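You operate a simulated robot arm through the tools that you are given. There is no shell and no other tool. Be economical: measure what you need, move in short steps, check, and stop when the job is done.

Carry out the task below with a simulated robot arm. There is one attempt and no reset: what you move stays moved.

## Task
Print the guest's large picture, cool it and put it out for pick-up.
Fine: turn the printer size dial to the size on the loaded paper cassette and press the print key at ready, one run only. The print stands in the cooling rack till its warm patches have gone, then in the pocket with its number on the pick-up board. Leave the rest of the cart as it is.

The check looks at the end state, three seconds after you hand in, the way a careful person would. Anything else that was tipped, shoved, dropped, spilled or broken makes it a failure.

## Robot
A 7-joint arm with a two-finger parallel gripper on a trunk, on a base that drives. Base frame: it is fixed to the floor where the robot stands at the start and does not move with it; the origin is under the middle of the robot, x ahead of it, y to its left, z up. Lengths are in m, angles in rad, forces in N, time in s.
It reaches about 1.091 m from its shoulder. Its first joint turns from -2.496 to 2.496 rad. Places, roughly: backup power key [0.4, 0.2, 0.3]; backup reset key [0.5, 0.2, 0.3]; backup source dial [0.6, 0.2, 0.3]; blue memory card [1.25, 0.5, 1]; dock copy key [1.2, 0.4, 0.9]; dock eject key [1.2, 0.4, 0.9]; green memory card [1.5, 0.5, 1]; paper box [1.25, 0.25, 0.75]; printer copies slider [0.6, 0.2, 1]; printer power key [0.4, 0.2, 1]; printer release lever [0.6, 0.1, 0.9]; purple-edged strip [1.25, 0.5, 1]; red memory card [1.25, 0.5, 1]; ribbon cassette [1.25, 0.25, 0.75]; scan key [1.5, 0.3, 0.9]; teal-edged strip [1.25, 0.5, 1]. Payload 3 kg.
Tool frame: the origin (TCP) lies between the finger pads and is the grasp point; the fingertips stand 0.03 m ahead of it; z points along the fingers, y is the line along which they close. Largest opening 0.094 m; finger width 0.028, thickness 0.01; the body of the gripper, 0.05 by 0.096 m, starts 0.055 m behind the TCP.
Orientation is told as [roll, pitch, yaw] about the base's x, y, z axes, in that order, counted from this pose: with the fingers straight down and closing along the base's y, the tool's x points along the base's -x, its y along +y and its z along -z.

## Interface
- The arm moves only by the tool move_arm. Its argument "series" is a list of rows, each a list of 7 numbers: the turn, a rotation vector about the tool's x, y, z in units of 5 degrees (1.0 is 5 degrees), then the shift along the tool's x, y, z in units of 40 mm (1.0 is 40 mm), then the closure in counts, from 0 (fully open) to 255 (shut). In form: [[rx, ry, rz, tx, ty, tz, jaw], ...]. A call has 1 to 12 rows; each row shifts and turns the commanded pose from where the row before left it, along the tool's axes as they then stand. A call with a number of a shift or a turn outside -1 to 1 is refused whole. Each row takes 0.2 s and may step no farther than 0.05 m and 0.15 rad from the row before; otherwise, or with a gripper value out of range, the whole call is refused. A pose out of reach is approached as far as the arm can. The call stops where the force on the tool passes 40 N (or 10 N more than at its start, if that is more) or the arm is blocked; 0.2 s more then pass. The fingers move at their own pace (about 0.045 m/s each) and stop on an object; they squeeze with about 45 N. The grip force told is the motor's: it shows also when the fingers shut on nothing. Time passes only in rows, and 0.2 s behind the last, so rows that do not move let the fingers close. The reply holds the time, the measured pose of the TCP, the force on the tool along the base axes, the opening and the grip force, in the units named above and with some noise, with the torque about the TCP (base axes, N m) and any sound that the robot's microphone picked up, and new pictures: "show" is both (left out), scene, wrist or none.
- Cameras (640 x 400 px; columns grow to the right, rows downward): "scene" is now at [0.0352, 0.1777, 1.8441]; the picture's right is [0.48, -0.88, 0.00], its down [-0.73, -0.40, -0.56] and it looks along [0.49, 0.26, -0.83] (base axes); focal length 291 px, centre (320, 200). "wrist" rides on the gripper at [0.076, 0.014, -0.102] in the tool frame; the picture's right is [-0.18, 0.98, 0.00], its down [-0.75, -0.14, -0.64] and it looks along [-0.63, -0.12, 0.77] (tool axes); focal length 243 px, centre (320, 200). There is no depth. A picture from a camera that has moved, and an enlarged one, comes with that camera's place and axes in the base frame and with its lens.
- lift_body(by): slides the trunk up (or, below 0, down) by that many m; the arm and the scene camera ride with it, the base frame stays. It gives what a move gives, with no picture.
- steer(legs): drives the robot by 1 to 6 legs, each [ahead, left, turn to the left] in m, m and rad, along the robot's own axes; the way and the turn of a leg run together, so that a leg with both is an arc; at most 1.5 m and 3.142 rad a leg. The arm and the cameras ride along, it lands a little off, and it stops where it bumps. It gives what a move gives, and a new picture of the scene camera.
- head_to(pan, tilt): turns the head with the scene camera to pan (to the left, within 2.496 rad either way) and tilt (down, from -0.506 to 1.204), counted from straight ahead of the robot. It gives what a move gives, and a new picture of the scene camera.
- close_up(camera, box): a new picture of the part [left, top, right, bottom] of that camera's present view, enlarged. No time passes.
- hand_in(): hands the job in; it is judged then, once.

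Work in short steps. Places have to be worked out from the pictures, the camera data and where the tool is seen: move nearer, look again, correct. Check each grasp and each placing, and mend what went wrong. You have 120 turns and 260 pictures in all, those below and enlarged ones among them. Open the gripper and draw the arm clear of the work before you hand the job in, unless the task says otherwise; then end with one line.

The tools are called after ">>>" as a command line: name --pt "numbers of a row" for each row, then --argument value for the rest, lists and objects as JSON in quotes. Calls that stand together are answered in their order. move_arm: Moves the arm, as the interface text tells. Its arguments: {"type":"object","properties":{"series":{"type":"array"},"show":{"type":"string","enum":["both","scene","wrist","none"]}},"required":["series"]} The other tools are called the same way: lift_body (by) slides the trunk up or down; steer (legs) drives the base; head_to (pan, tilt) turns the head that bears the scene camera; close_up (camera, box) takes an enlarged picture of a part of a camera's view; hand_in () hands the job in.

At the start:

```text
t: 0.0
tcp_pos: [0.3084, 0.4185, 1.3938]
ee_rot: [-0.002, 0.001, 0.001]
contact_force: [0.5, 0.1, -0.2]
ft_torque: [0.01, -0.01, 0.0]
gripper_width: 0.094
finger_force: 0.0
trunk travel left (down, up): [-0.3, 0.09]
robot x, y, heading: [-0.0024, -0.0007, -0.002]
head pan, tilt: [0.497, 0.977]
```

scene: 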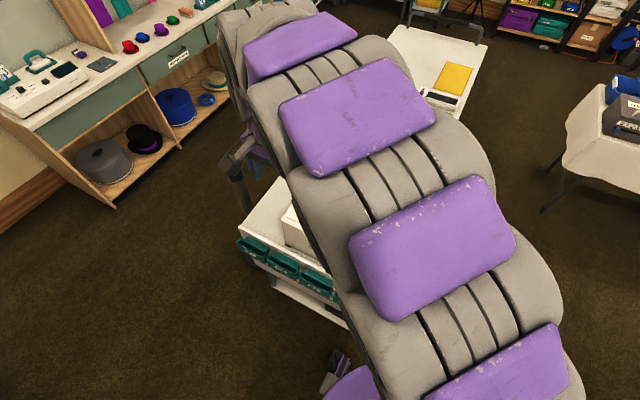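
wrist: 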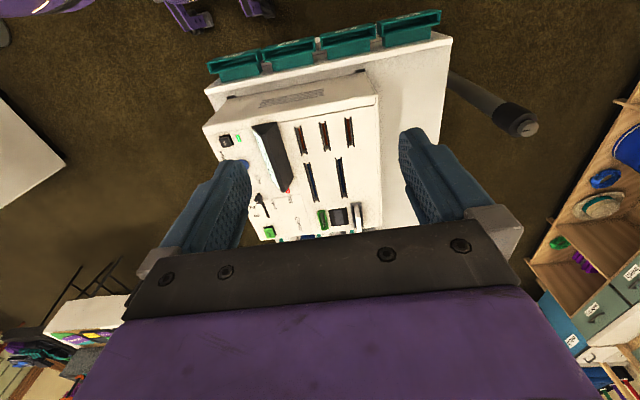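

The wrist view shows the printer cart, with teal pockets on its near side. I'll enlarge both views to read the details.

>>> close_up --camera "wrist" --box '[190, 0, 470, 250]'

>>> head_to --pan -0.1 --tilt 0.7

```text
1.60 times, centred on (330, 125) of wrist
camera zoom: at [0.2337, 0.4327, 1.4971], right [0.18, 0.98, 0.0], down [0.75, -0.14, 0.64], along [0.63, -0.12, -0.77], focal length 388 px, centre (304, 320)
```

zoom: 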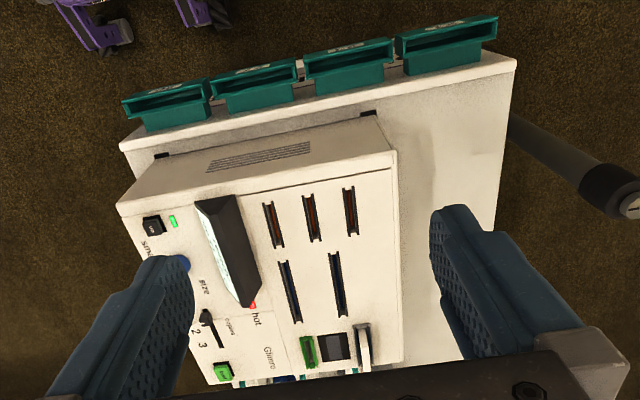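

```text
t: 1.0
tcp_pos: [0.3082, 0.4158, 1.3944]
ee_rot: [0.0, -0.002, 0.001]
contact_force: [-0.8, -0.1, 0.4]
ft_torque: [0.01, 0.0, -0.04]
gripper_width: 0.0939
finger_force: 0.1
trunk travel left (down, up): [-0.3, 0.09]
robot x, y, heading: [0.001, 0.0002, -0.004]
head pan, tilt: [-0.099, 0.7]
camera scene: at [0.0572, 0.1355, 1.8659], right [-0.1, -1.0, 0.0], down [-0.64, 0.06, -0.76], along [0.76, -0.08, -0.65], focal length 291 px, centre (320, 200)
```

scene: 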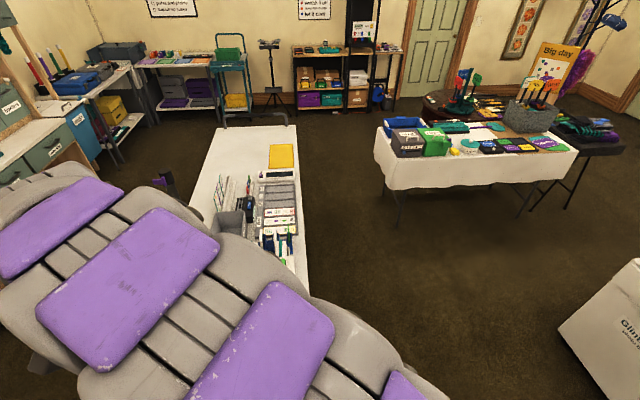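

The printer's controls are on its top face, around x 0.42–0.8, y 0.1–0.4. The arm hides them from the scene camera, so I'll swing it left.

>>> move_arm --pt "0 0 0 0.5 1 -0.5 0" --pt "0 0 0 0.5 1 -0.5 0" --pt "0 0 0 0.5 1 0 0" --pt "0 0 0 0.5 1 0 0" --pt "0 0 0 0 1 0 0" --pt "0 0 0 0 1 0 0" --pt "0 0 0 0 1 0 0" --pt "0 0 0 0 1 0 0" --show "wrist"

>>> head_to --pan 0.1 --tilt 1.1

```text
t: 2.8
tcp_pos: [0.2291, 0.596, 1.4345]
ee_rot: [0.001, 0.001, 0.001]
contact_force: [-0.6, 0.4, 0.1]
ft_torque: [0.0, 0.02, -0.02]
gripper_width: 0.0941
finger_force: 0.1
out of reach, approached as far as the arm can: row 5, 6, 7, 8
trunk travel left (down, up): [-0.3, 0.09]
robot x, y, heading: [-0.0024, 0.0037, 0.002]
head pan, tilt: [-0.099, 0.7]
camera wrist: at [0.1548, 0.6089, 1.5377], right [0.18, 0.98, 0.0], down [0.75, -0.14, 0.64], along [0.63, -0.12, -0.77], focal length 243 px, centre (320, 200)
```

wrist: 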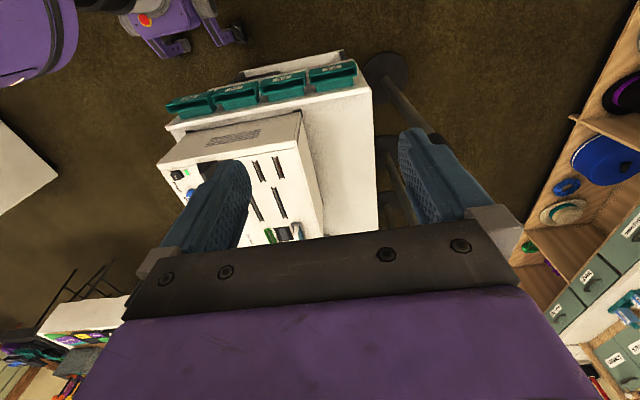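

```text
t: 3.7
tcp_pos: [0.2294, 0.5945, 1.435]
ee_rot: [-0.001, 0.003, 0.0]
contact_force: [-0.1, 0.3, 0.7]
ft_torque: [0.05, 0.0, -0.07]
gripper_width: 0.0941
finger_force: 0.0
trunk travel left (down, up): [-0.3, 0.09]
robot x, y, heading: [0.0025, 0.0006, 0.004]
head pan, tilt: [0.099, 1.1]
camera scene: at [0.0353, 0.1521, 1.8358], right [0.1, -1.0, 0.0], down [-0.89, -0.09, -0.45], along [0.45, 0.04, -0.89], focal length 291 px, centre (320, 200)
```

scene: 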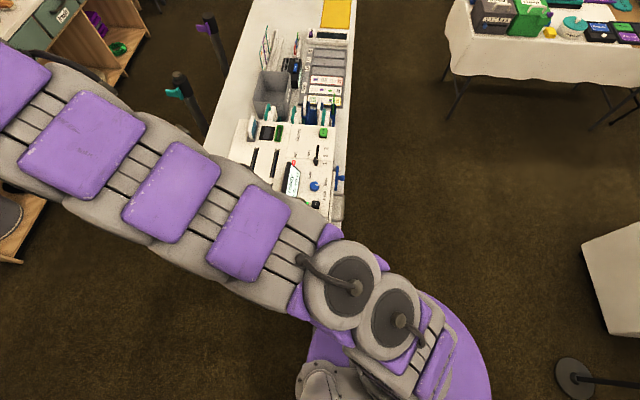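

Now the printer, a grey bin or rack area and the shelf are visible. I'll enlarge them.

>>> close_up --camera "scene" --box '[215, 100, 375, 220]'

>>> close_up --camera "scene" --box '[240, 0, 380, 110]'

```text
3.33 times, centred on (295, 160) of scene
camera zoom: at [0.0353, 0.1521, 1.8358], right [0.1, -1.0, 0.0], down [-0.89, -0.09, -0.45], along [0.45, 0.04, -0.89], focal length 970 px, centre (403, 333)
```

zoom: 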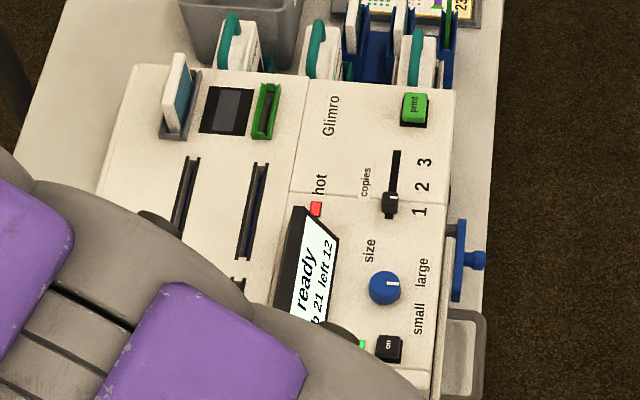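

```text
3.64 times, centred on (310, 55) of scene
camera zoom: at [0.0353, 0.1521, 1.8358], right [0.1, -1.0, 0.0], down [-0.89, -0.09, -0.45], along [0.45, 0.04, -0.89], focal length 1059 px, centre (356, 727)
```

zoom: 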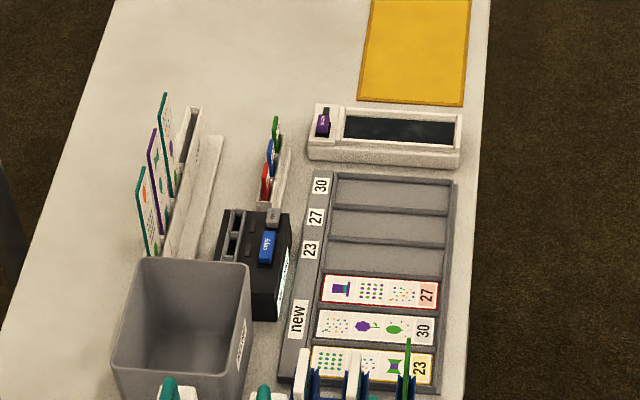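

The printer is meant to be worked from its right (-y) side, where the lever and cassette are. The screen says "ready", and the floor on that side looks clear. I'll drive around and face the cart.

>>> steer --legs '[[0, -0.55, 0], [0.65, 0, 0], [0, 0, 1.571]]'

```text
t: 13.9
tcp_pos: [0.0862, -0.3304, 1.444]
ee_rot: [0.023, -0.002, 1.556]
contact_force: [-0.8, -0.3, 5.4]
ft_torque: [0.05, -0.07, -0.01]
gripper_width: 0.0938
finger_force: 0.1
trunk travel left (down, up): [-0.3, 0.09]
robot x, y, heading: [0.6522, -0.5569, 1.565]
head pan, tilt: [0.099, 1.1]
camera scene: at [0.4921, -0.5289, 1.8351], right [1.0, 0.1, 0.01], down [0.09, -0.89, -0.45], along [-0.04, 0.45, -0.89], focal length 291 px, centre (320, 200)
```

scene: 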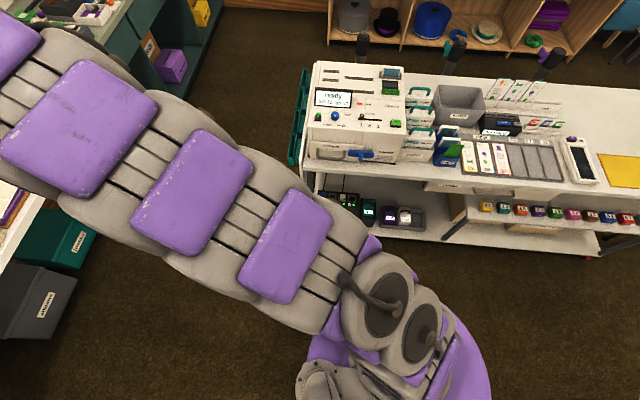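

Good view of the whole cart. I'll enlarge the printer and the right half.

>>> close_up --camera "scene" --box '[280, 50, 440, 170]'

>>> close_up --camera "scene" --box '[400, 65, 580, 195]'

>>> close_up --camera "scene" --box '[320, 160, 640, 260]'

```text
3.33 times, centred on (360, 110) of scene
camera zoom: at [0.4921, -0.5289, 1.8351], right [1.0, 0.1, 0.01], down [0.09, -0.89, -0.45], along [-0.04, 0.45, -0.89], focal length 970 px, centre (187, 500)
```

zoom: 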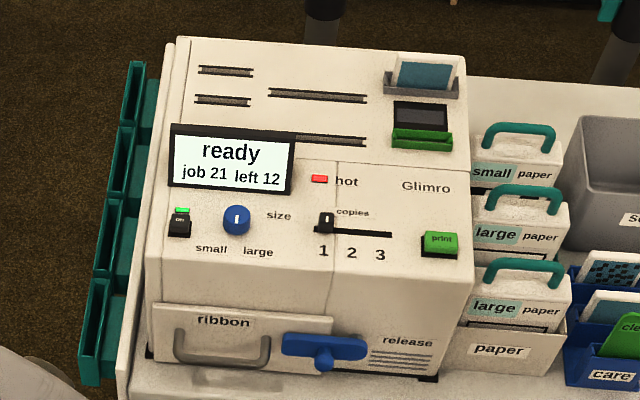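

```text
3.08 times, centred on (490, 130) of scene
camera zoom: at [0.4921, -0.5289, 1.8351], right [1.0, 0.1, 0.01], down [0.09, -0.89, -0.45], along [-0.04, 0.45, -0.89], focal length 896 px, centre (-203, 415)
```

zoom: 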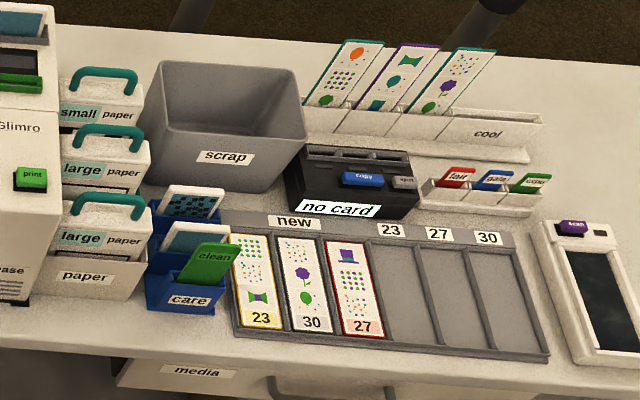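

```text
2.00 times, centred on (480, 210) of scene
camera zoom: at [0.4921, -0.5289, 1.8351], right [1.0, 0.1, 0.01], down [0.09, -0.89, -0.45], along [-0.04, 0.45, -0.89], focal length 582 px, centre (0, 180)
```

zoom: 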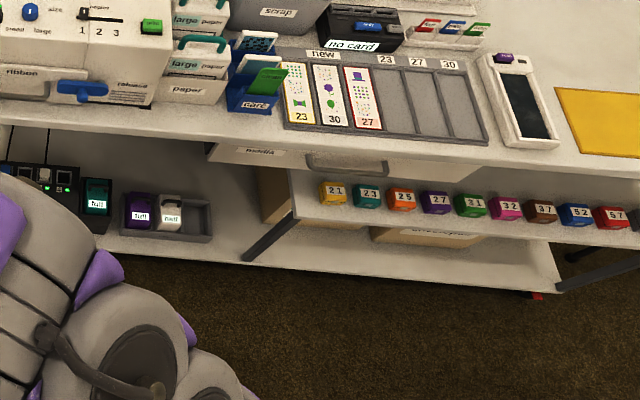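

Rack "cool" stands at the back with three prints in it, and the spare cassettes are small, large and large. I'll bring the wrist camera over the printer to find the loaded cassette and the dial setting.

>>> move_arm --pt "0 0 0 0 -1 0 0" --pt "0 0 0 0 -1 0 0" --pt "0 0 0 0 -1 0 0" --pt "0 0 0 0 -1 0 0" --pt "0 0 0 0 -1 0 0" --pt "0 0 0 0 -1 0 0" --pt "0 0 0 0 -1 0 0" --pt "0 0 0 0 -1 0 0" --pt "0 0 0 0 -1 0 0" --pt "0 0 0 0 -1 0 0" --pt "0 0 0 0 -1 0 0" --pt "0 0 0 0 -1 0 0" --show "none"

>>> move_arm --pt "0 0 0 0 0 1 0" --pt "0 0 0 -0.5 0 1 0" --pt "0 0 0 -0.5 0 1 0" --pt "0 0 0 -0.5 0 0 0" --show "both"

```text
t: 15.6
tcp_pos: [0.4126, -0.3337, 1.4139]
ee_rot: [-0.003, 0.069, 1.55]
contact_force: [-0.1, 0.2, 0.3]
ft_torque: [0.01, -0.04, -0.03]
gripper_width: 0.094
finger_force: 0.1
trunk travel left (down, up): [-0.3, 0.09]
robot x, y, heading: [0.6478, -0.5581, 1.565]
head pan, tilt: [0.099, 1.1]
stopped in row 8: the force on the tool passed its limit at 60 N (the readings are from after the stop); the commanded pose is now the measured one
```

```text
t: 16.8
tcp_pos: [0.4199, -0.277, 1.2923]
ee_rot: [0.0, 0.064, 1.546]
contact_force: [-0.5, -0.1, 0.1]
ft_torque: [0.03, -0.05, -0.03]
gripper_width: 0.0941
finger_force: 0.0
trunk travel left (down, up): [-0.3, 0.09]
robot x, y, heading: [0.6549, -0.5608, 1.568]
head pan, tilt: [0.099, 1.1]
stopped in row 4: the arm was blocked; the commanded pose is now the measured one
camera scene: at [0.5277, -0.5267, 1.8379], right [1.0, 0.1, -0.01], down [0.08, -0.89, -0.45], along [-0.05, 0.45, -0.89], focal length 291 px, centre (320, 200)
camera wrist: at [0.4053, -0.347, 1.4003], right [-0.98, 0.21, -0.01], down [0.16, 0.79, 0.59], along [0.13, 0.58, -0.81], focal length 243 px, centre (320, 200)
```

scene: 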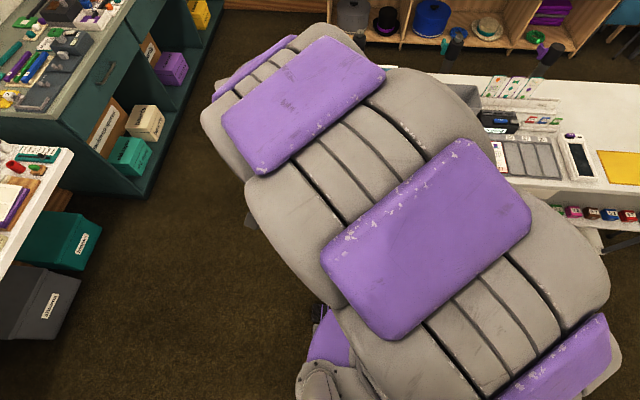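
wrist: 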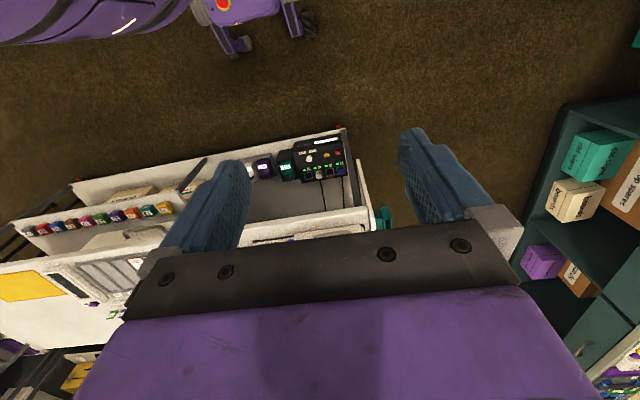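

The arm binds when it is folded this close to the body, so I should stand further from the cart. First I'll look behind for the "Glimro" box.

>>> head_to --pan -2.2 --tilt 1.0

>>> head_to --pan 2.4 --tilt 1.0

```text
t: 19.0
tcp_pos: [0.4034, -0.2792, 1.2879]
ee_rot: [-0.012, 0.066, 1.548]
contact_force: [0.3, 0.2, -1.0]
ft_torque: [0.0, 0.04, -0.02]
gripper_width: 0.0941
finger_force: 0.0
trunk travel left (down, up): [-0.3, 0.09]
robot x, y, heading: [0.6492, -0.5582, 1.568]
head pan, tilt: [-2.201, 1.0]
camera scene: at [0.5448, -0.6304, 1.8419], right [-0.59, -0.81, -0.01], down [-0.67, 0.5, -0.55], along [0.45, -0.32, -0.84], focal length 291 px, centre (320, 200)
```

scene: 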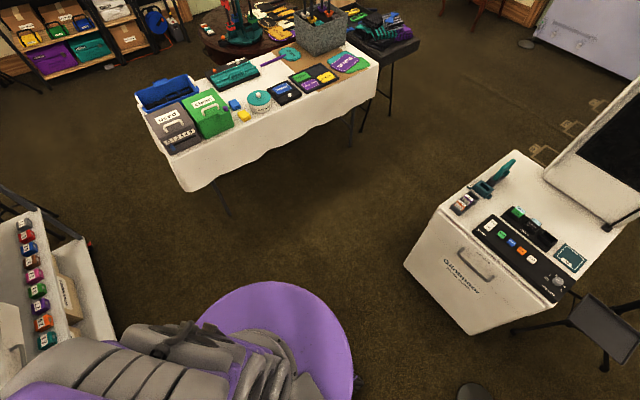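

```text
t: 22.6
tcp_pos: [0.4135, -0.277, 1.2904]
ee_rot: [-0.005, 0.068, 1.548]
contact_force: [0.2, 1.0, 0.0]
ft_torque: [-0.03, -0.01, -0.01]
gripper_width: 0.094
finger_force: 0.0
trunk travel left (down, up): [-0.3, 0.09]
robot x, y, heading: [0.6508, -0.5604, 1.566]
head pan, tilt: [2.4, 1.0]
camera scene: at [0.4609, -0.6406, 1.8426], right [-0.73, 0.68, 0.0], down [0.57, 0.62, -0.54], along [-0.36, -0.4, -0.84], focal length 291 px, centre (320, 200)
```

scene: 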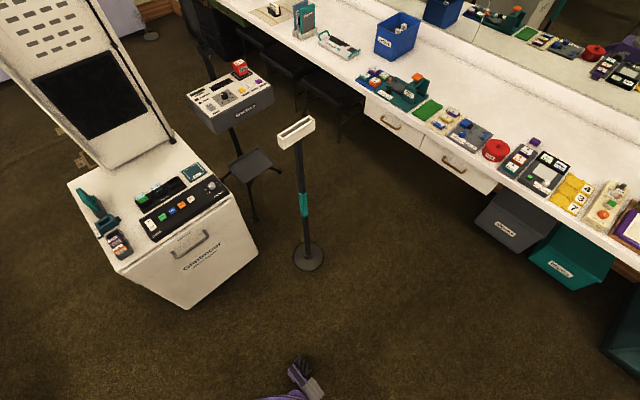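

The box front lies at y≈-1.48 and the stand at (0,-1.24), so backing off 0.25 m is safe.

>>> steer --legs '[[-0.25, 0, 0]]'

>>> move_arm --pt "0 0 0 -1 -0.7 0 0" --pt "0 0 0 -1 -0.7 0 0" --pt "0 0 0 -1 -0.7 0 0" --pt "0 0 0 -1 -0.7 0 0" --pt "0 0 0 -1 -0.7 0 0" --pt "0 0 0 -1 -0.7 0 0" --pt "0 0 0 -1 0 0 0" --pt "0 0 0 -1 0 0 0" --show "wrist"

```text
t: 24.4
tcp_pos: [0.4125, -0.528, 1.2912]
ee_rot: [-0.007, 0.065, 1.554]
contact_force: [-0.2, 0.1, 0.4]
ft_torque: [-0.01, -0.02, 0.01]
gripper_width: 0.094
finger_force: 0.1
trunk travel left (down, up): [-0.3, 0.09]
robot x, y, heading: [0.6574, -0.8094, 1.575]
head pan, tilt: [2.4, 1.0]
camera scene: at [0.4625, -0.8905, 1.8427], right [-0.74, 0.67, 0.0], down [0.57, 0.62, -0.54], along [-0.36, -0.4, -0.84], focal length 291 px, centre (320, 200)
```

scene: 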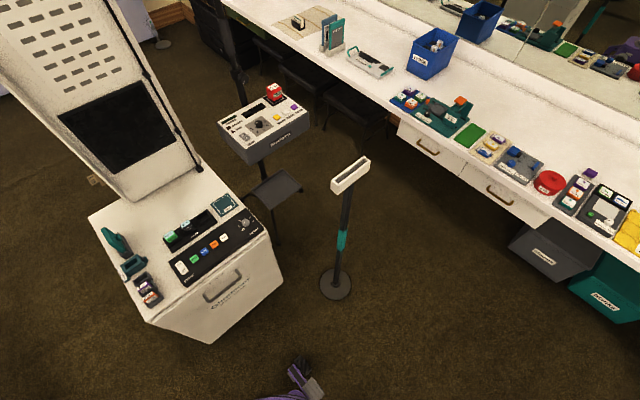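

```text
t: 26.2
tcp_pos: [0.5873, -0.2079, 1.2692]
ee_rot: [-0.003, 0.068, 1.554]
contact_force: [0.5, 0.0, -0.2]
ft_torque: [0.01, -0.02, -0.03]
gripper_width: 0.0941
finger_force: 0.2
trunk travel left (down, up): [-0.3, 0.09]
robot x, y, heading: [0.6541, -0.8063, 1.577]
head pan, tilt: [2.4, 1.0]
camera wrist: at [0.5731, -0.2771, 1.3769], right [-0.98, 0.2, -0.02], down [0.15, 0.79, 0.59], along [0.13, 0.58, -0.81], focal length 243 px, centre (320, 200)
```

wrist: 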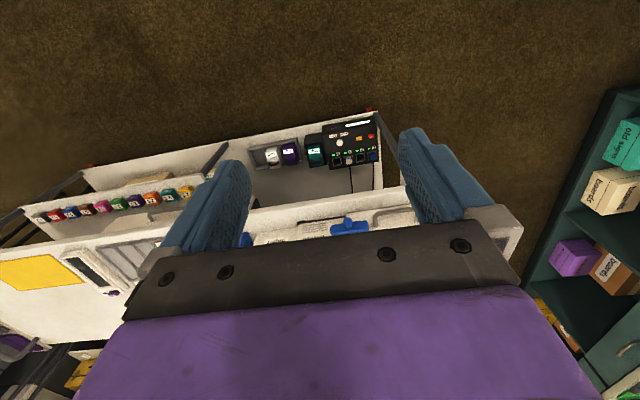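

I'll level the tool and move further over the printer.

>>> move_arm --pt "0.78 0 -0.2 -1 0 0 0" --pt "0 0 0 -1 0 0 0" --pt "0 0 0 -1 0 0 0" --pt "0 0 0 -1 0 0 0" --show "wrist"

>>> close_up --camera "wrist" --box '[200, 70, 440, 240]'

```text
t: 27.2
tcp_pos: [0.5934, -0.0919, 1.2647]
ee_rot: [-0.07, 0.067, 1.569]
contact_force: [0.2, -0.9, 1.1]
ft_torque: [0.03, 0.0, 0.01]
gripper_width: 0.0942
finger_force: 0.0
out of reach, approached as far as the arm can: row 4
trunk travel left (down, up): [-0.3, 0.09]
robot x, y, heading: [0.6539, -0.8056, 1.57]
head pan, tilt: [2.4, 1.0]
camera wrist: at [0.572, -0.1611, 1.371], right [-0.98, 0.18, -0.08], down [0.1, 0.79, 0.6], along [0.17, 0.58, -0.8], focal length 243 px, centre (320, 200)
```

wrist: 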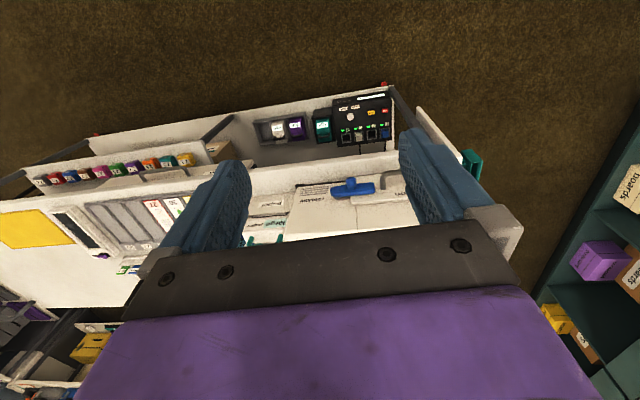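

```text
2.35 times, centred on (320, 155) of wrist
camera zoom: at [0.572, -0.1611, 1.371], right [-0.98, 0.18, -0.08], down [0.1, 0.79, 0.6], along [0.17, 0.58, -0.8], focal length 571 px, centre (320, 306)
```

zoom: 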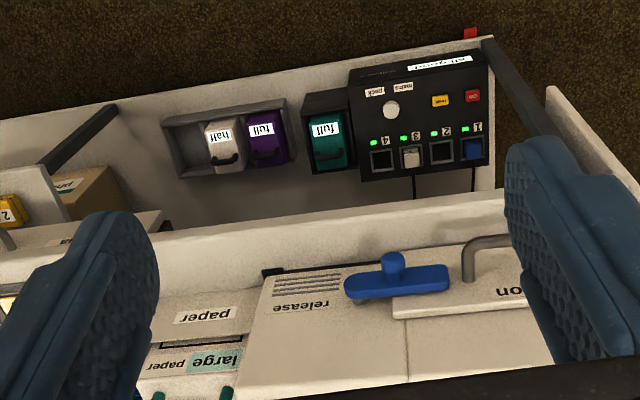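

Out of reach at that height, so I'll level properly (signs now clear) and drive closer by 0.17 m.

>>> move_arm --pt "-0.8 -0.78 0 0 0 0 0" --show "none"

>>> steer --legs '[[0.17, 0, 0]]'

>>> move_arm --pt "0 0 0 -1 0 0 0" --show "wrist"

>>> close_up --camera "wrist" --box '[200, 70, 440, 240]'

```text
t: 27.6
tcp_pos: [0.5914, -0.0903, 1.2639]
ee_rot: [0.001, -0.007, 1.573]
contact_force: [0.8, -0.4, -0.4]
ft_torque: [0.02, -0.02, 0.02]
gripper_width: 0.0941
finger_force: 0.0
trunk travel left (down, up): [-0.3, 0.09]
robot x, y, heading: [0.6561, -0.8062, 1.571]
head pan, tilt: [2.4, 1.0]
```

```text
t: 29.1
tcp_pos: [0.5928, 0.0845, 1.2594]
ee_rot: [0.001, -0.001, 1.571]
contact_force: [-0.3, 0.5, -0.5]
ft_torque: [0.0, 0.0, -0.05]
gripper_width: 0.0942
finger_force: 0.0
trunk travel left (down, up): [-0.3, 0.09]
robot x, y, heading: [0.6548, -0.6392, 1.567]
head pan, tilt: [2.4, 1.0]
camera scene: at [0.4642, -0.7145, 1.8431], right [-0.74, 0.67, 0.0], down [0.57, 0.62, -0.54], along [-0.36, -0.4, -0.84], focal length 291 px, centre (320, 200)
```

scene: 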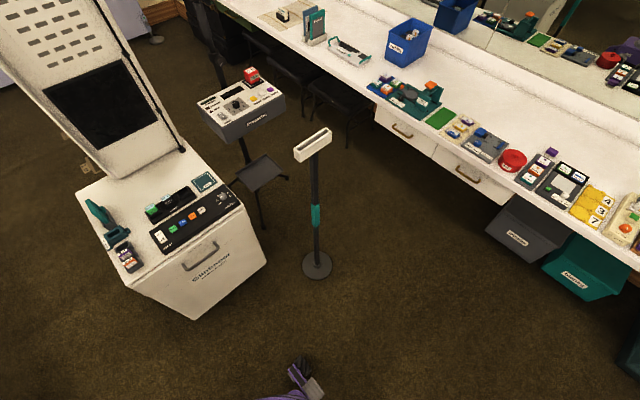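

```text
t: 29.5
tcp_pos: [0.5941, 0.1046, 1.2585]
ee_rot: [0.0, -0.002, 1.575]
contact_force: [-0.3, 0.9, -1.0]
ft_torque: [-0.01, 0.02, 0.01]
gripper_width: 0.0941
finger_force: 0.0
out of reach, approached as far as the arm can: row 1
trunk travel left (down, up): [-0.3, 0.09]
robot x, y, heading: [0.6546, -0.6406, 1.572]
head pan, tilt: [2.4, 1.0]
camera wrist: at [0.5806, 0.028, 1.3613], right [-0.98, 0.18, 0.0], down [0.14, 0.75, 0.65], along [0.12, 0.63, -0.76], focal length 243 px, centre (320, 200)
```

wrist: 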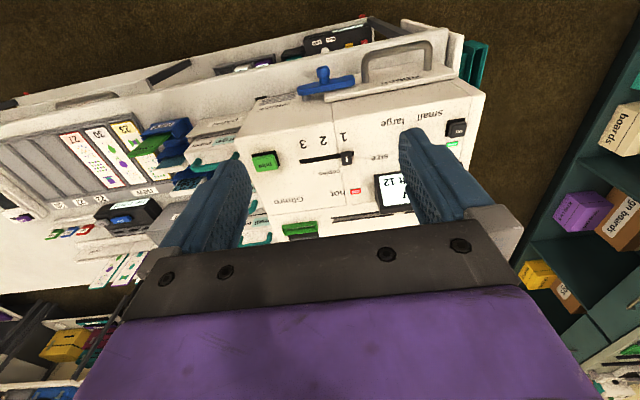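

```text
2.35 times, centred on (320, 155) of wrist
camera zoom: at [0.5806, 0.028, 1.3613], right [-0.98, 0.18, 0.0], down [0.14, 0.75, 0.65], along [0.12, 0.63, -0.76], focal length 571 px, centre (320, 306)
```

zoom: 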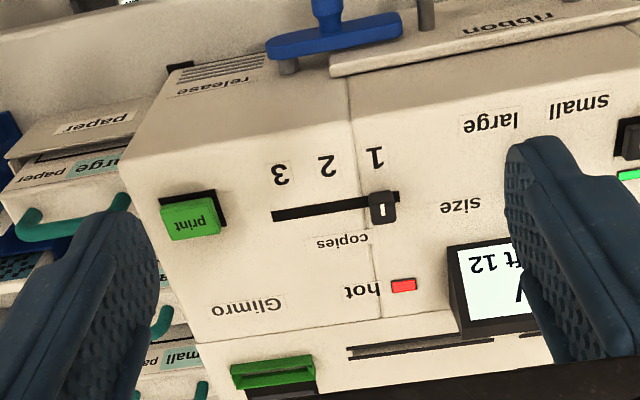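

Next I'll view the printer from the scene camera at the new standpoint.

>>> head_to --pan -0.15 --tilt 0.95

```text
t: 31.8
tcp_pos: [0.5945, 0.1022, 1.2586]
ee_rot: [0.001, -0.004, 1.573]
contact_force: [0.6, 0.3, -0.2]
ft_torque: [-0.03, -0.02, 0.01]
gripper_width: 0.0937
finger_force: 0.1
trunk travel left (down, up): [-0.3, 0.09]
robot x, y, heading: [0.653, -0.6384, 1.576]
head pan, tilt: [-0.15, 0.949]
camera scene: at [0.522, -0.5923, 1.8464], right [0.99, -0.15, 0.0], down [-0.12, -0.81, -0.58], along [0.09, 0.57, -0.81], focal length 291 px, centre (320, 200)
```

scene: 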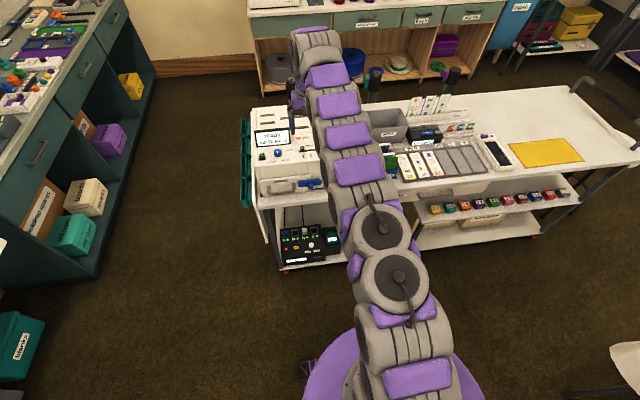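

Shift the arm right so the scene camera can see the whole printer top.

>>> move_arm --pt "0 0 0 0.5 -1 0 0" --pt "0 0 0 0.5 -1 0 0" --pt "0 0 0 0.5 -1 0 0" --pt "0 0 0 0 -1 0 0" --pt "0 0 0 0 -1 0 0" --pt "0 0 0 0 -1 0 0" --show "none"

>>> close_up --camera "scene" --box '[230, 95, 340, 205]'

>>> close_up --camera "wrist" --box '[0, 0, 640, 400]'

```text
t: 33.2
tcp_pos: [0.8419, 0.0432, 1.2587]
ee_rot: [0.001, -0.005, 1.574]
contact_force: [-0.9, 0.5, -0.4]
ft_torque: [0.03, -0.01, 0.0]
gripper_width: 0.0939
finger_force: 0.1
trunk travel left (down, up): [-0.3, 0.09]
robot x, y, heading: [0.652, -0.6413, 1.572]
head pan, tilt: [-0.15, 0.949]
```

```text
3.64 times, centred on (285, 150) of scene
camera zoom: at [0.5274, -0.5924, 1.8467], right [0.99, -0.15, 0.0], down [-0.12, -0.81, -0.58], along [0.08, 0.57, -0.82], focal length 1059 px, centre (447, 382)
```

zoom: 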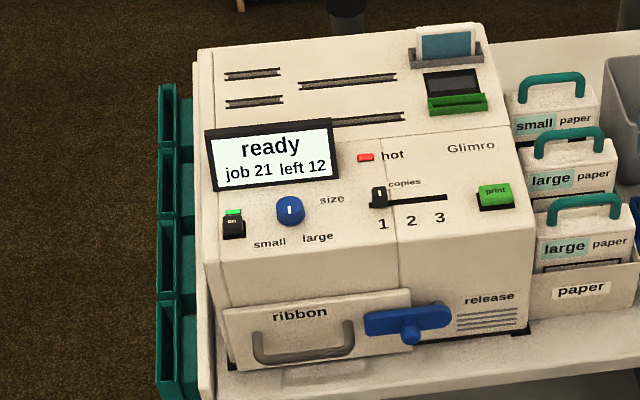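

```text
1.00 times, centred on (320, 200) of wrist (not enlarged: the box is as wide or as high as the picture)
camera zoom: at [0.8283, -0.0348, 1.3608], right [-0.98, 0.18, 0.0], down [0.14, 0.75, 0.64], along [0.12, 0.63, -0.77], focal length 243 px, centre (320, 200)
```

zoom: 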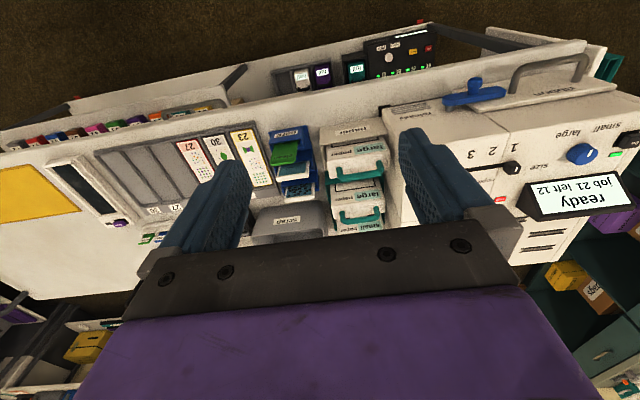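

>>> close_up --camera "scene" --box '[285, 98, 325, 123]'

>>> close_up --camera "scene" --box '[240, 140, 330, 196]'

```text
16.00 times, centred on (305, 110) of scene
camera zoom: at [0.5274, -0.5924, 1.8467], right [0.99, -0.15, 0.0], down [-0.12, -0.81, -0.58], along [0.08, 0.57, -0.82], focal length 4658 px, centre (560, 1632)
```

zoom: 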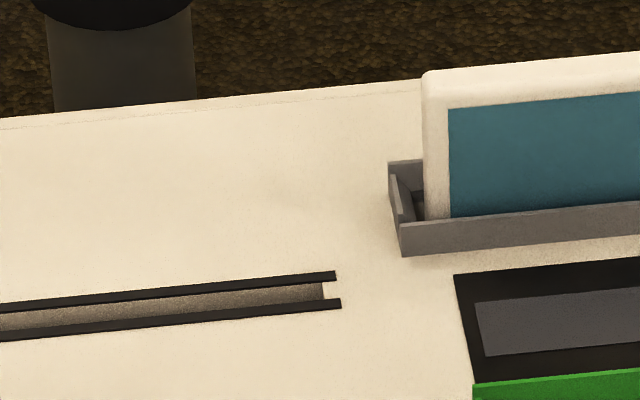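

```text
7.11 times, centred on (285, 168) of scene
camera zoom: at [0.5274, -0.5924, 1.8467], right [0.99, -0.15, 0.0], down [-0.12, -0.81, -0.58], along [0.08, 0.57, -0.82], focal length 2070 px, centre (569, 428)
```

zoom: 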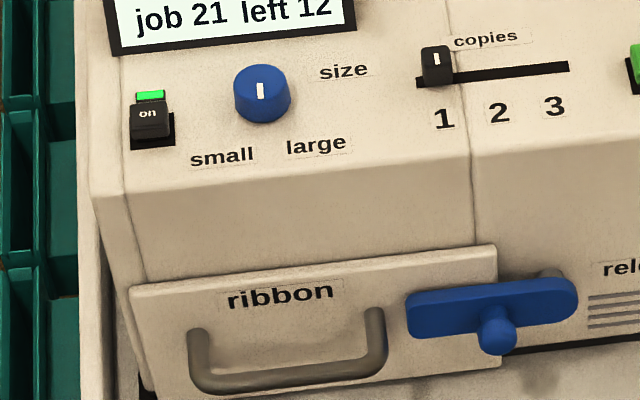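

>>> close_up --camera "scene" --box '[240, 165, 340, 225]'

>>> close_up --camera "scene" --box '[320, 90, 500, 190]'

```text
6.40 times, centred on (290, 195) of scene
camera zoom: at [0.5274, -0.5924, 1.8467], right [0.99, -0.15, 0.0], down [-0.12, -0.81, -0.58], along [0.08, 0.57, -0.82], focal length 1863 px, centre (512, 232)
```

zoom: 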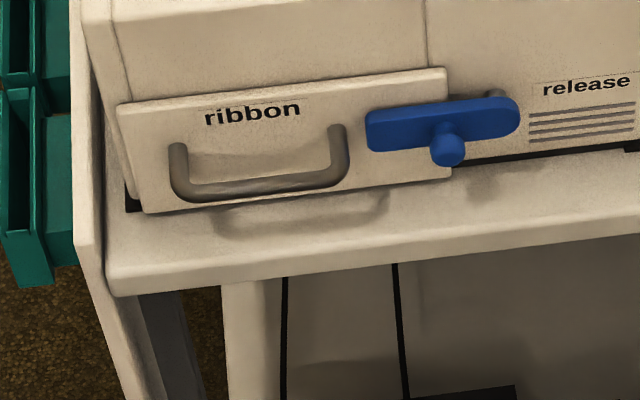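

```text
3.56 times, centred on (410, 140) of scene
camera zoom: at [0.5274, -0.5924, 1.8467], right [0.99, -0.15, 0.0], down [-0.12, -0.81, -0.58], along [0.08, 0.57, -0.82], focal length 1035 px, centre (0, 413)
```

zoom: 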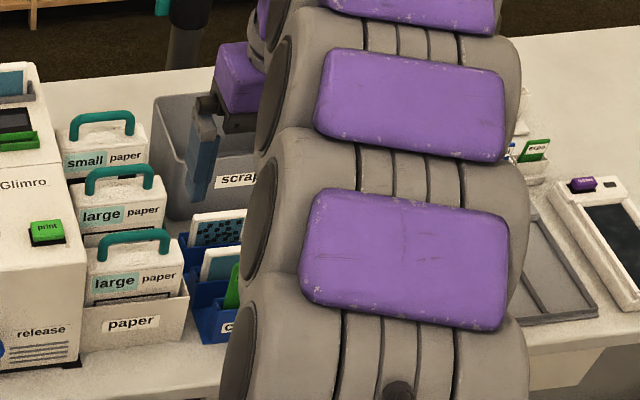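

The loaded cassette isn't visible from here, so it is probably at the printer's back (+y). I'll drive back to the cart's left end, where I can also read the pick-up pockets.

>>> steer --legs '[[0, 0.67, 0], [0, 0, -1.571], [0, 0.85, 0]]'

>>> head_to --pan 0.3 --tilt 1.1

```text
t: 44.7
tcp_pos: [0.6681, -0.0005, 1.2585]
ee_rot: [0.003, -0.002, 0.003]
contact_force: [-0.1, 0.6, -0.6]
ft_torque: [-0.01, 0.0, -0.01]
gripper_width: 0.0942
finger_force: 0.0
trunk travel left (down, up): [-0.3, 0.09]
robot x, y, heading: [-0.0105, 0.1876, 0.005]
head pan, tilt: [-0.15, 0.949]
camera scene: at [0.035, 0.3107, 1.8469], right [-0.15, -0.99, 0.0], down [-0.81, 0.12, -0.58], along [0.57, -0.08, -0.82], focal length 291 px, centre (320, 200)
```

scene: 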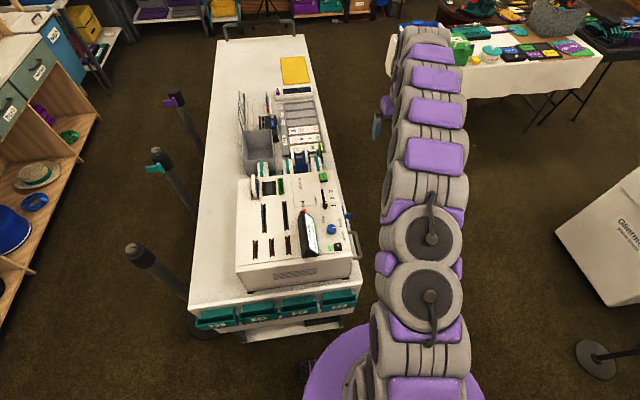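

```text
t: 45.6
tcp_pos: [0.6652, 0.0013, 1.2613]
ee_rot: [0.001, -0.004, 0.004]
contact_force: [-0.3, -0.5, -0.7]
ft_torque: [0.01, -0.03, -0.02]
gripper_width: 0.094
finger_force: 0.1
trunk travel left (down, up): [-0.3, 0.09]
robot x, y, heading: [-0.0131, 0.1919, 0.005]
head pan, tilt: [0.3, 1.1]
camera scene: at [0.0232, 0.3429, 1.8365], right [0.3, -0.95, 0.0], down [-0.85, -0.27, -0.45], along [0.43, 0.14, -0.89], focal length 291 px, centre (320, 200)
```

scene: 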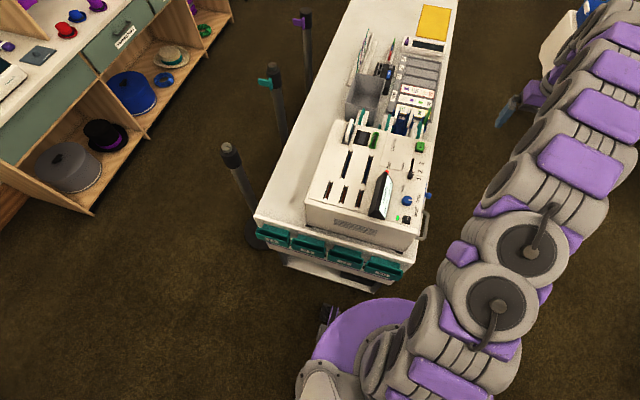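

>>> close_up --camera "scene" --box '[240, 100, 440, 300]'

>>> close_up --camera "scene" --box '[250, 215, 420, 300]'

```text
2.00 times, centred on (340, 200) of scene
camera zoom: at [0.0232, 0.3429, 1.8365], right [0.3, -0.95, 0.0], down [-0.85, -0.27, -0.45], along [0.43, 0.14, -0.89], focal length 582 px, centre (280, 200)
```

zoom: 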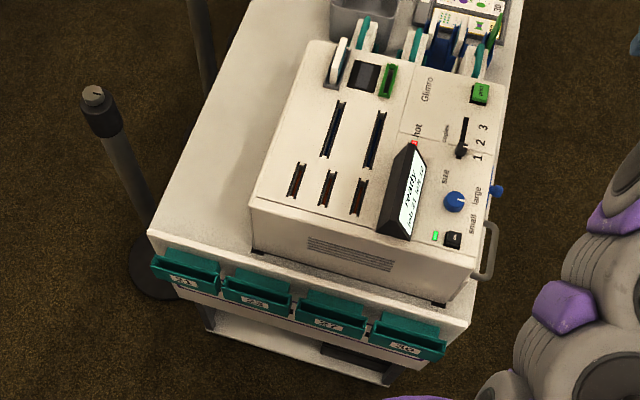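

```text
3.76 times, centred on (335, 258) of scene
camera zoom: at [0.0232, 0.3429, 1.8365], right [0.3, -0.95, 0.0], down [-0.85, -0.27, -0.45], along [0.43, 0.14, -0.89], focal length 1096 px, centre (264, -16)
```

zoom: 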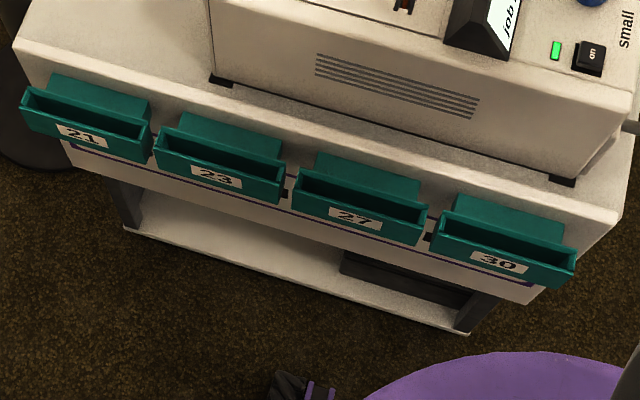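

The pockets read 21, 23, 27 and 30, and the screen's job is 21. I'll swing the arm left and turn the wrist so its camera looks back at the printer's rear.

>>> move_arm --pt "0 0 0 0.4 1 0 0" --pt "0 0 0 0.4 1 0 0" --pt "0 0 0 0.4 1 0 0" --pt "0 0 0 0.4 1 0 0" --pt "0 0 0 0.4 1 0 0" --pt "0 0 0 0.3 1 0 0" --pt "0 0 0 0.2 1 0 0" --pt "0 0 0 0 1 0 0" --pt "0 0 0 0 1 0 0" --pt "0 0 0 0 1 0 0" --pt "0 0 0 0 1 0 0" --pt "0 0 0 0 1 0 0" --show "none"

>>> move_arm --pt "0 0 1 0 0 0 0" --pt "0 0 1 0 0 0 0" --pt "0 0 1 0 0 0 0" --pt "0 0 1 0 0 0 0" --pt "0 0 1 0 0 0 0" --pt "0 0 1 0 0 0 0" --pt "0 0 1 0 0 0 0" --pt "0 0 1 0 0 0 0" --pt "0 0 1 0 0 0 0" --pt "0 0 1 0 0 0 0" --pt "0 0 1 0 0 0 0" --pt "0 0 1 0 0 0 0" --show "wrist"

```text
t: 48.2
tcp_pos: [0.5657, 0.4852, 1.2614]
ee_rot: [-0.001, -0.004, 0.002]
contact_force: [0.6, 0.3, -0.3]
ft_torque: [0.01, -0.02, 0.01]
gripper_width: 0.094
finger_force: 0.1
trunk travel left (down, up): [-0.3, 0.09]
robot x, y, heading: [-0.0143, 0.1865, 0.001]
head pan, tilt: [0.3, 1.1]
```

```text
t: 50.8
tcp_pos: [0.5641, 0.486, 1.2598]
ee_rot: [0.004, -0.002, -1.046]
contact_force: [0.5, 0.4, -0.7]
ft_torque: [0.03, 0.0, -0.01]
gripper_width: 0.094
finger_force: 0.1
trunk travel left (down, up): [-0.3, 0.09]
robot x, y, heading: [-0.0151, 0.1888, 0.007]
head pan, tilt: [0.3, 1.1]
camera wrist: at [0.5387, 0.5576, 1.363], right [0.94, 0.33, 0.01], down [0.25, -0.72, 0.64], along [0.22, -0.61, -0.77], focal length 243 px, centre (320, 200)
```

wrist: 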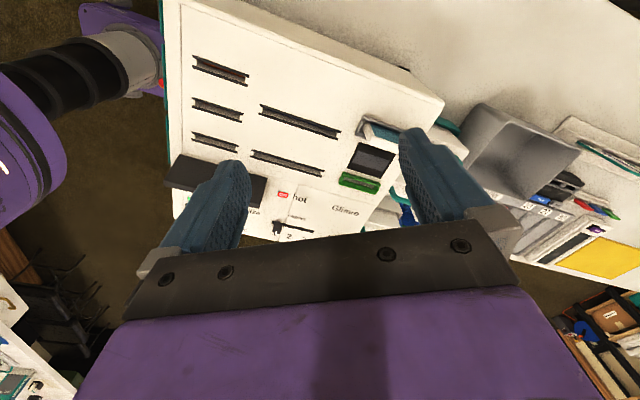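

>>> move_arm --pt "0 0 1 0.87 0.5 0 0" --pt "0 0 1 0.9 0.4 0 0" --pt "0 0 1 0.95 0.3 0 0" --pt "0 0 1 0.97 0.2 0.5 0" --pt "0 0 1 0.98 0.1 0.5 0" --pt "0 0 1 1 0 0.5 0" --pt "0 0 0 1 0 0.5 0" --show "wrist"

```text
t: 52.4
tcp_pos: [0.5415, 0.6947, 1.198]
ee_rot: [0.006, -0.002, -1.571]
contact_force: [-0.2, -0.2, 0.3]
ft_torque: [0.0, -0.03, -0.01]
gripper_width: 0.0941
finger_force: 0.0
out of reach, approached as far as the arm can: row 5, 6, 7
trunk travel left (down, up): [-0.3, 0.09]
robot x, y, heading: [-0.0122, 0.1909, 0.004]
head pan, tilt: [0.3, 1.1]
camera wrist: at [0.5564, 0.7708, 1.3001], right [0.98, -0.18, 0.01], down [-0.15, -0.75, 0.64], along [-0.11, -0.63, -0.77], focal length 243 px, centre (320, 200)
```

wrist: 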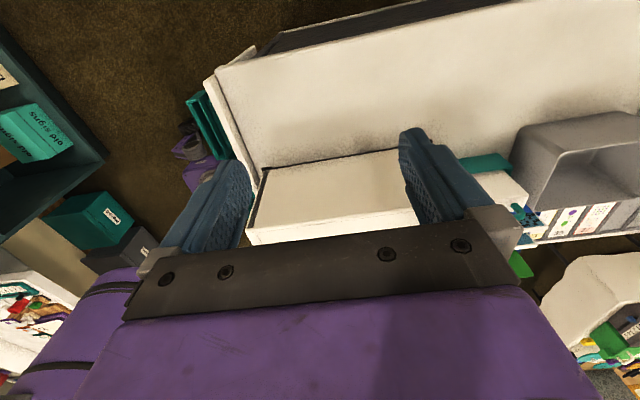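

The printer's back is blank. I'll look at the cassettes next to its right side from here.

>>> close_up --camera "wrist" --box '[420, 130, 580, 290]'

>>> close_up --camera "scene" --box '[340, 80, 440, 160]'

```text
2.50 times, centred on (500, 210) of wrist
camera zoom: at [0.5564, 0.7708, 1.3001], right [0.98, -0.18, 0.01], down [-0.15, -0.75, 0.64], along [-0.11, -0.63, -0.77], focal length 606 px, centre (-130, 175)
```

zoom: 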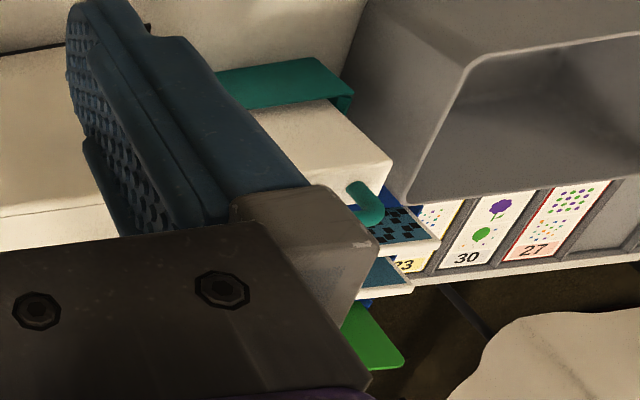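

```text
5.00 times, centred on (390, 120) of scene
camera zoom: at [0.0224, 0.3515, 1.8358], right [0.3, -0.95, 0.0], down [-0.85, -0.27, -0.45], along [0.43, 0.13, -0.89], focal length 1456 px, centre (-30, 600)
```

zoom: 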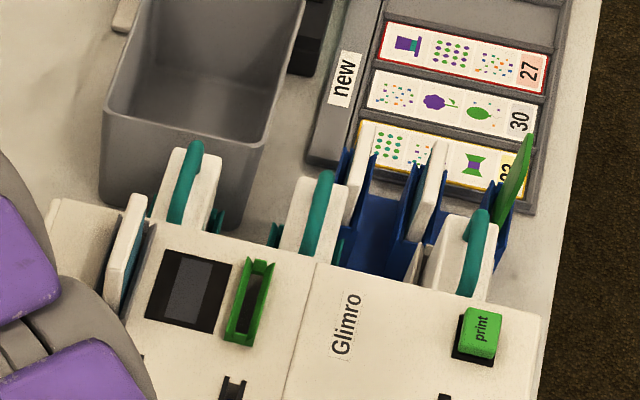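

I'll raise the arm a bit and drive round to the front, standing further right (x≈0.95), to look at the printer's right side.

>>> move_arm --pt "0 0 0 -0.5 0 -1 0" --pt "0 0 0 -0.5 0 -1 0" --show "none"

>>> steer --legs '[[0, -0.87, 0], [0.97, 0, 0], [0, 0, 1.571]]'

```text
t: 53.0
tcp_pos: [0.5397, 0.6518, 1.279]
ee_rot: [0.004, 0.001, -1.569]
contact_force: [0.6, 0.7, 0.3]
ft_torque: [0.03, 0.01, 0.02]
gripper_width: 0.0938
finger_force: 0.1
trunk travel left (down, up): [-0.3, 0.09]
robot x, y, heading: [-0.0137, 0.1848, 0.003]
head pan, tilt: [0.3, 1.1]
```

```text
t: 65.8
tcp_pos: [0.5282, -0.0843, 1.2819]
ee_rot: [0.007, 0.009, -0.074]
contact_force: [0.2, 0.4, 2.0]
ft_torque: [-0.05, -0.01, 0.0]
gripper_width: 0.0939
finger_force: 0.1
trunk travel left (down, up): [-0.3, 0.09]
robot x, y, heading: [0.9453, -0.668, 1.497]
head pan, tilt: [0.3, 1.1]
camera scene: at [0.7906, -0.626, 1.8367], right [0.97, 0.23, 0.0], down [0.2, -0.87, -0.45], along [-0.1, 0.44, -0.89], focal length 291 px, centre (320, 200)
```

scene: 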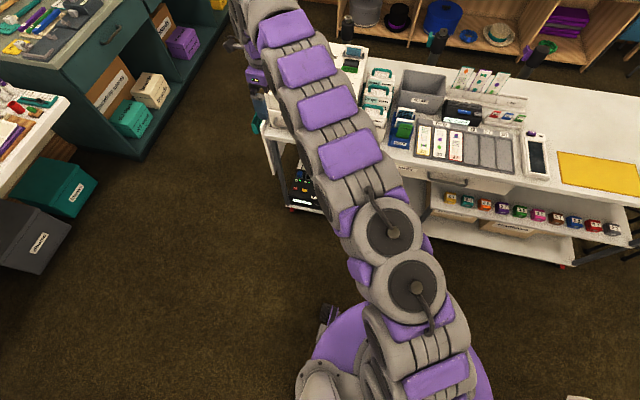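

The turn fell a bit short, but the view of the cassettes is good. Enlarge it.

>>> close_up --camera "scene" --box '[325, 35, 455, 160]'

>>> close_up --camera "scene" --box '[430, 60, 560, 160]'

>>> close_up --camera "wrist" --box '[0, 0, 640, 400]'

```text
3.20 times, centred on (390, 98) of scene
camera zoom: at [0.7906, -0.626, 1.8367], right [0.97, 0.23, 0.0], down [0.2, -0.87, -0.45], along [-0.1, 0.44, -0.89], focal length 932 px, centre (96, 528)
```

zoom: 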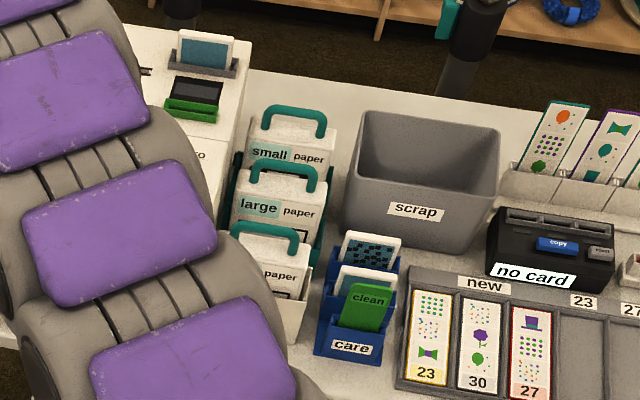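

```text
4.00 times, centred on (495, 110) of scene
camera zoom: at [0.7906, -0.626, 1.8367], right [0.97, 0.23, 0.0], down [0.2, -0.87, -0.45], along [-0.1, 0.44, -0.89], focal length 1164 px, centre (-380, 560)
```

zoom: 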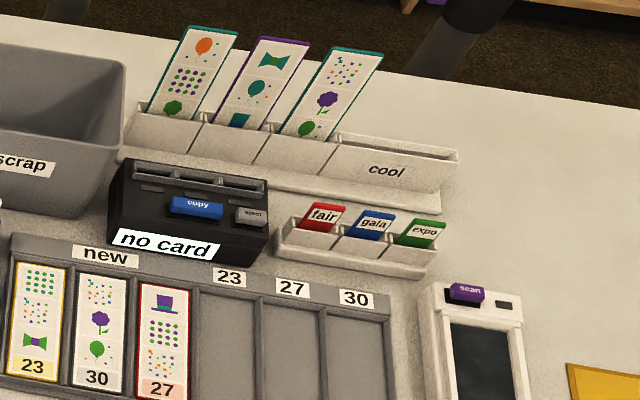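

```text
1.00 times, centred on (320, 200) of wrist (not enlarged: the box is as wide or as high as the picture)
camera zoom: at [0.4548, -0.0663, 1.386], right [0.26, 0.97, 0.01], down [0.75, -0.2, 0.63], along [0.61, -0.16, -0.77], focal length 243 px, centre (320, 200)
```

zoom: 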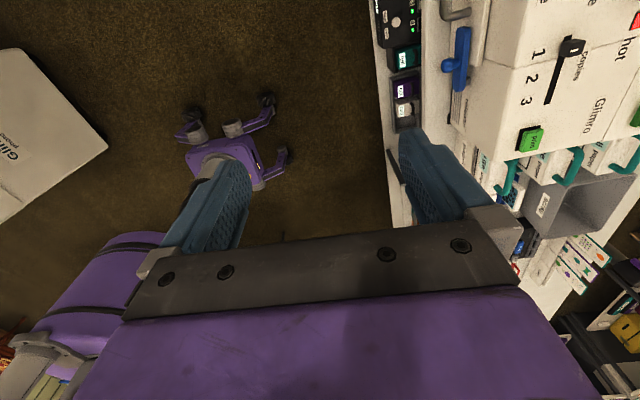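

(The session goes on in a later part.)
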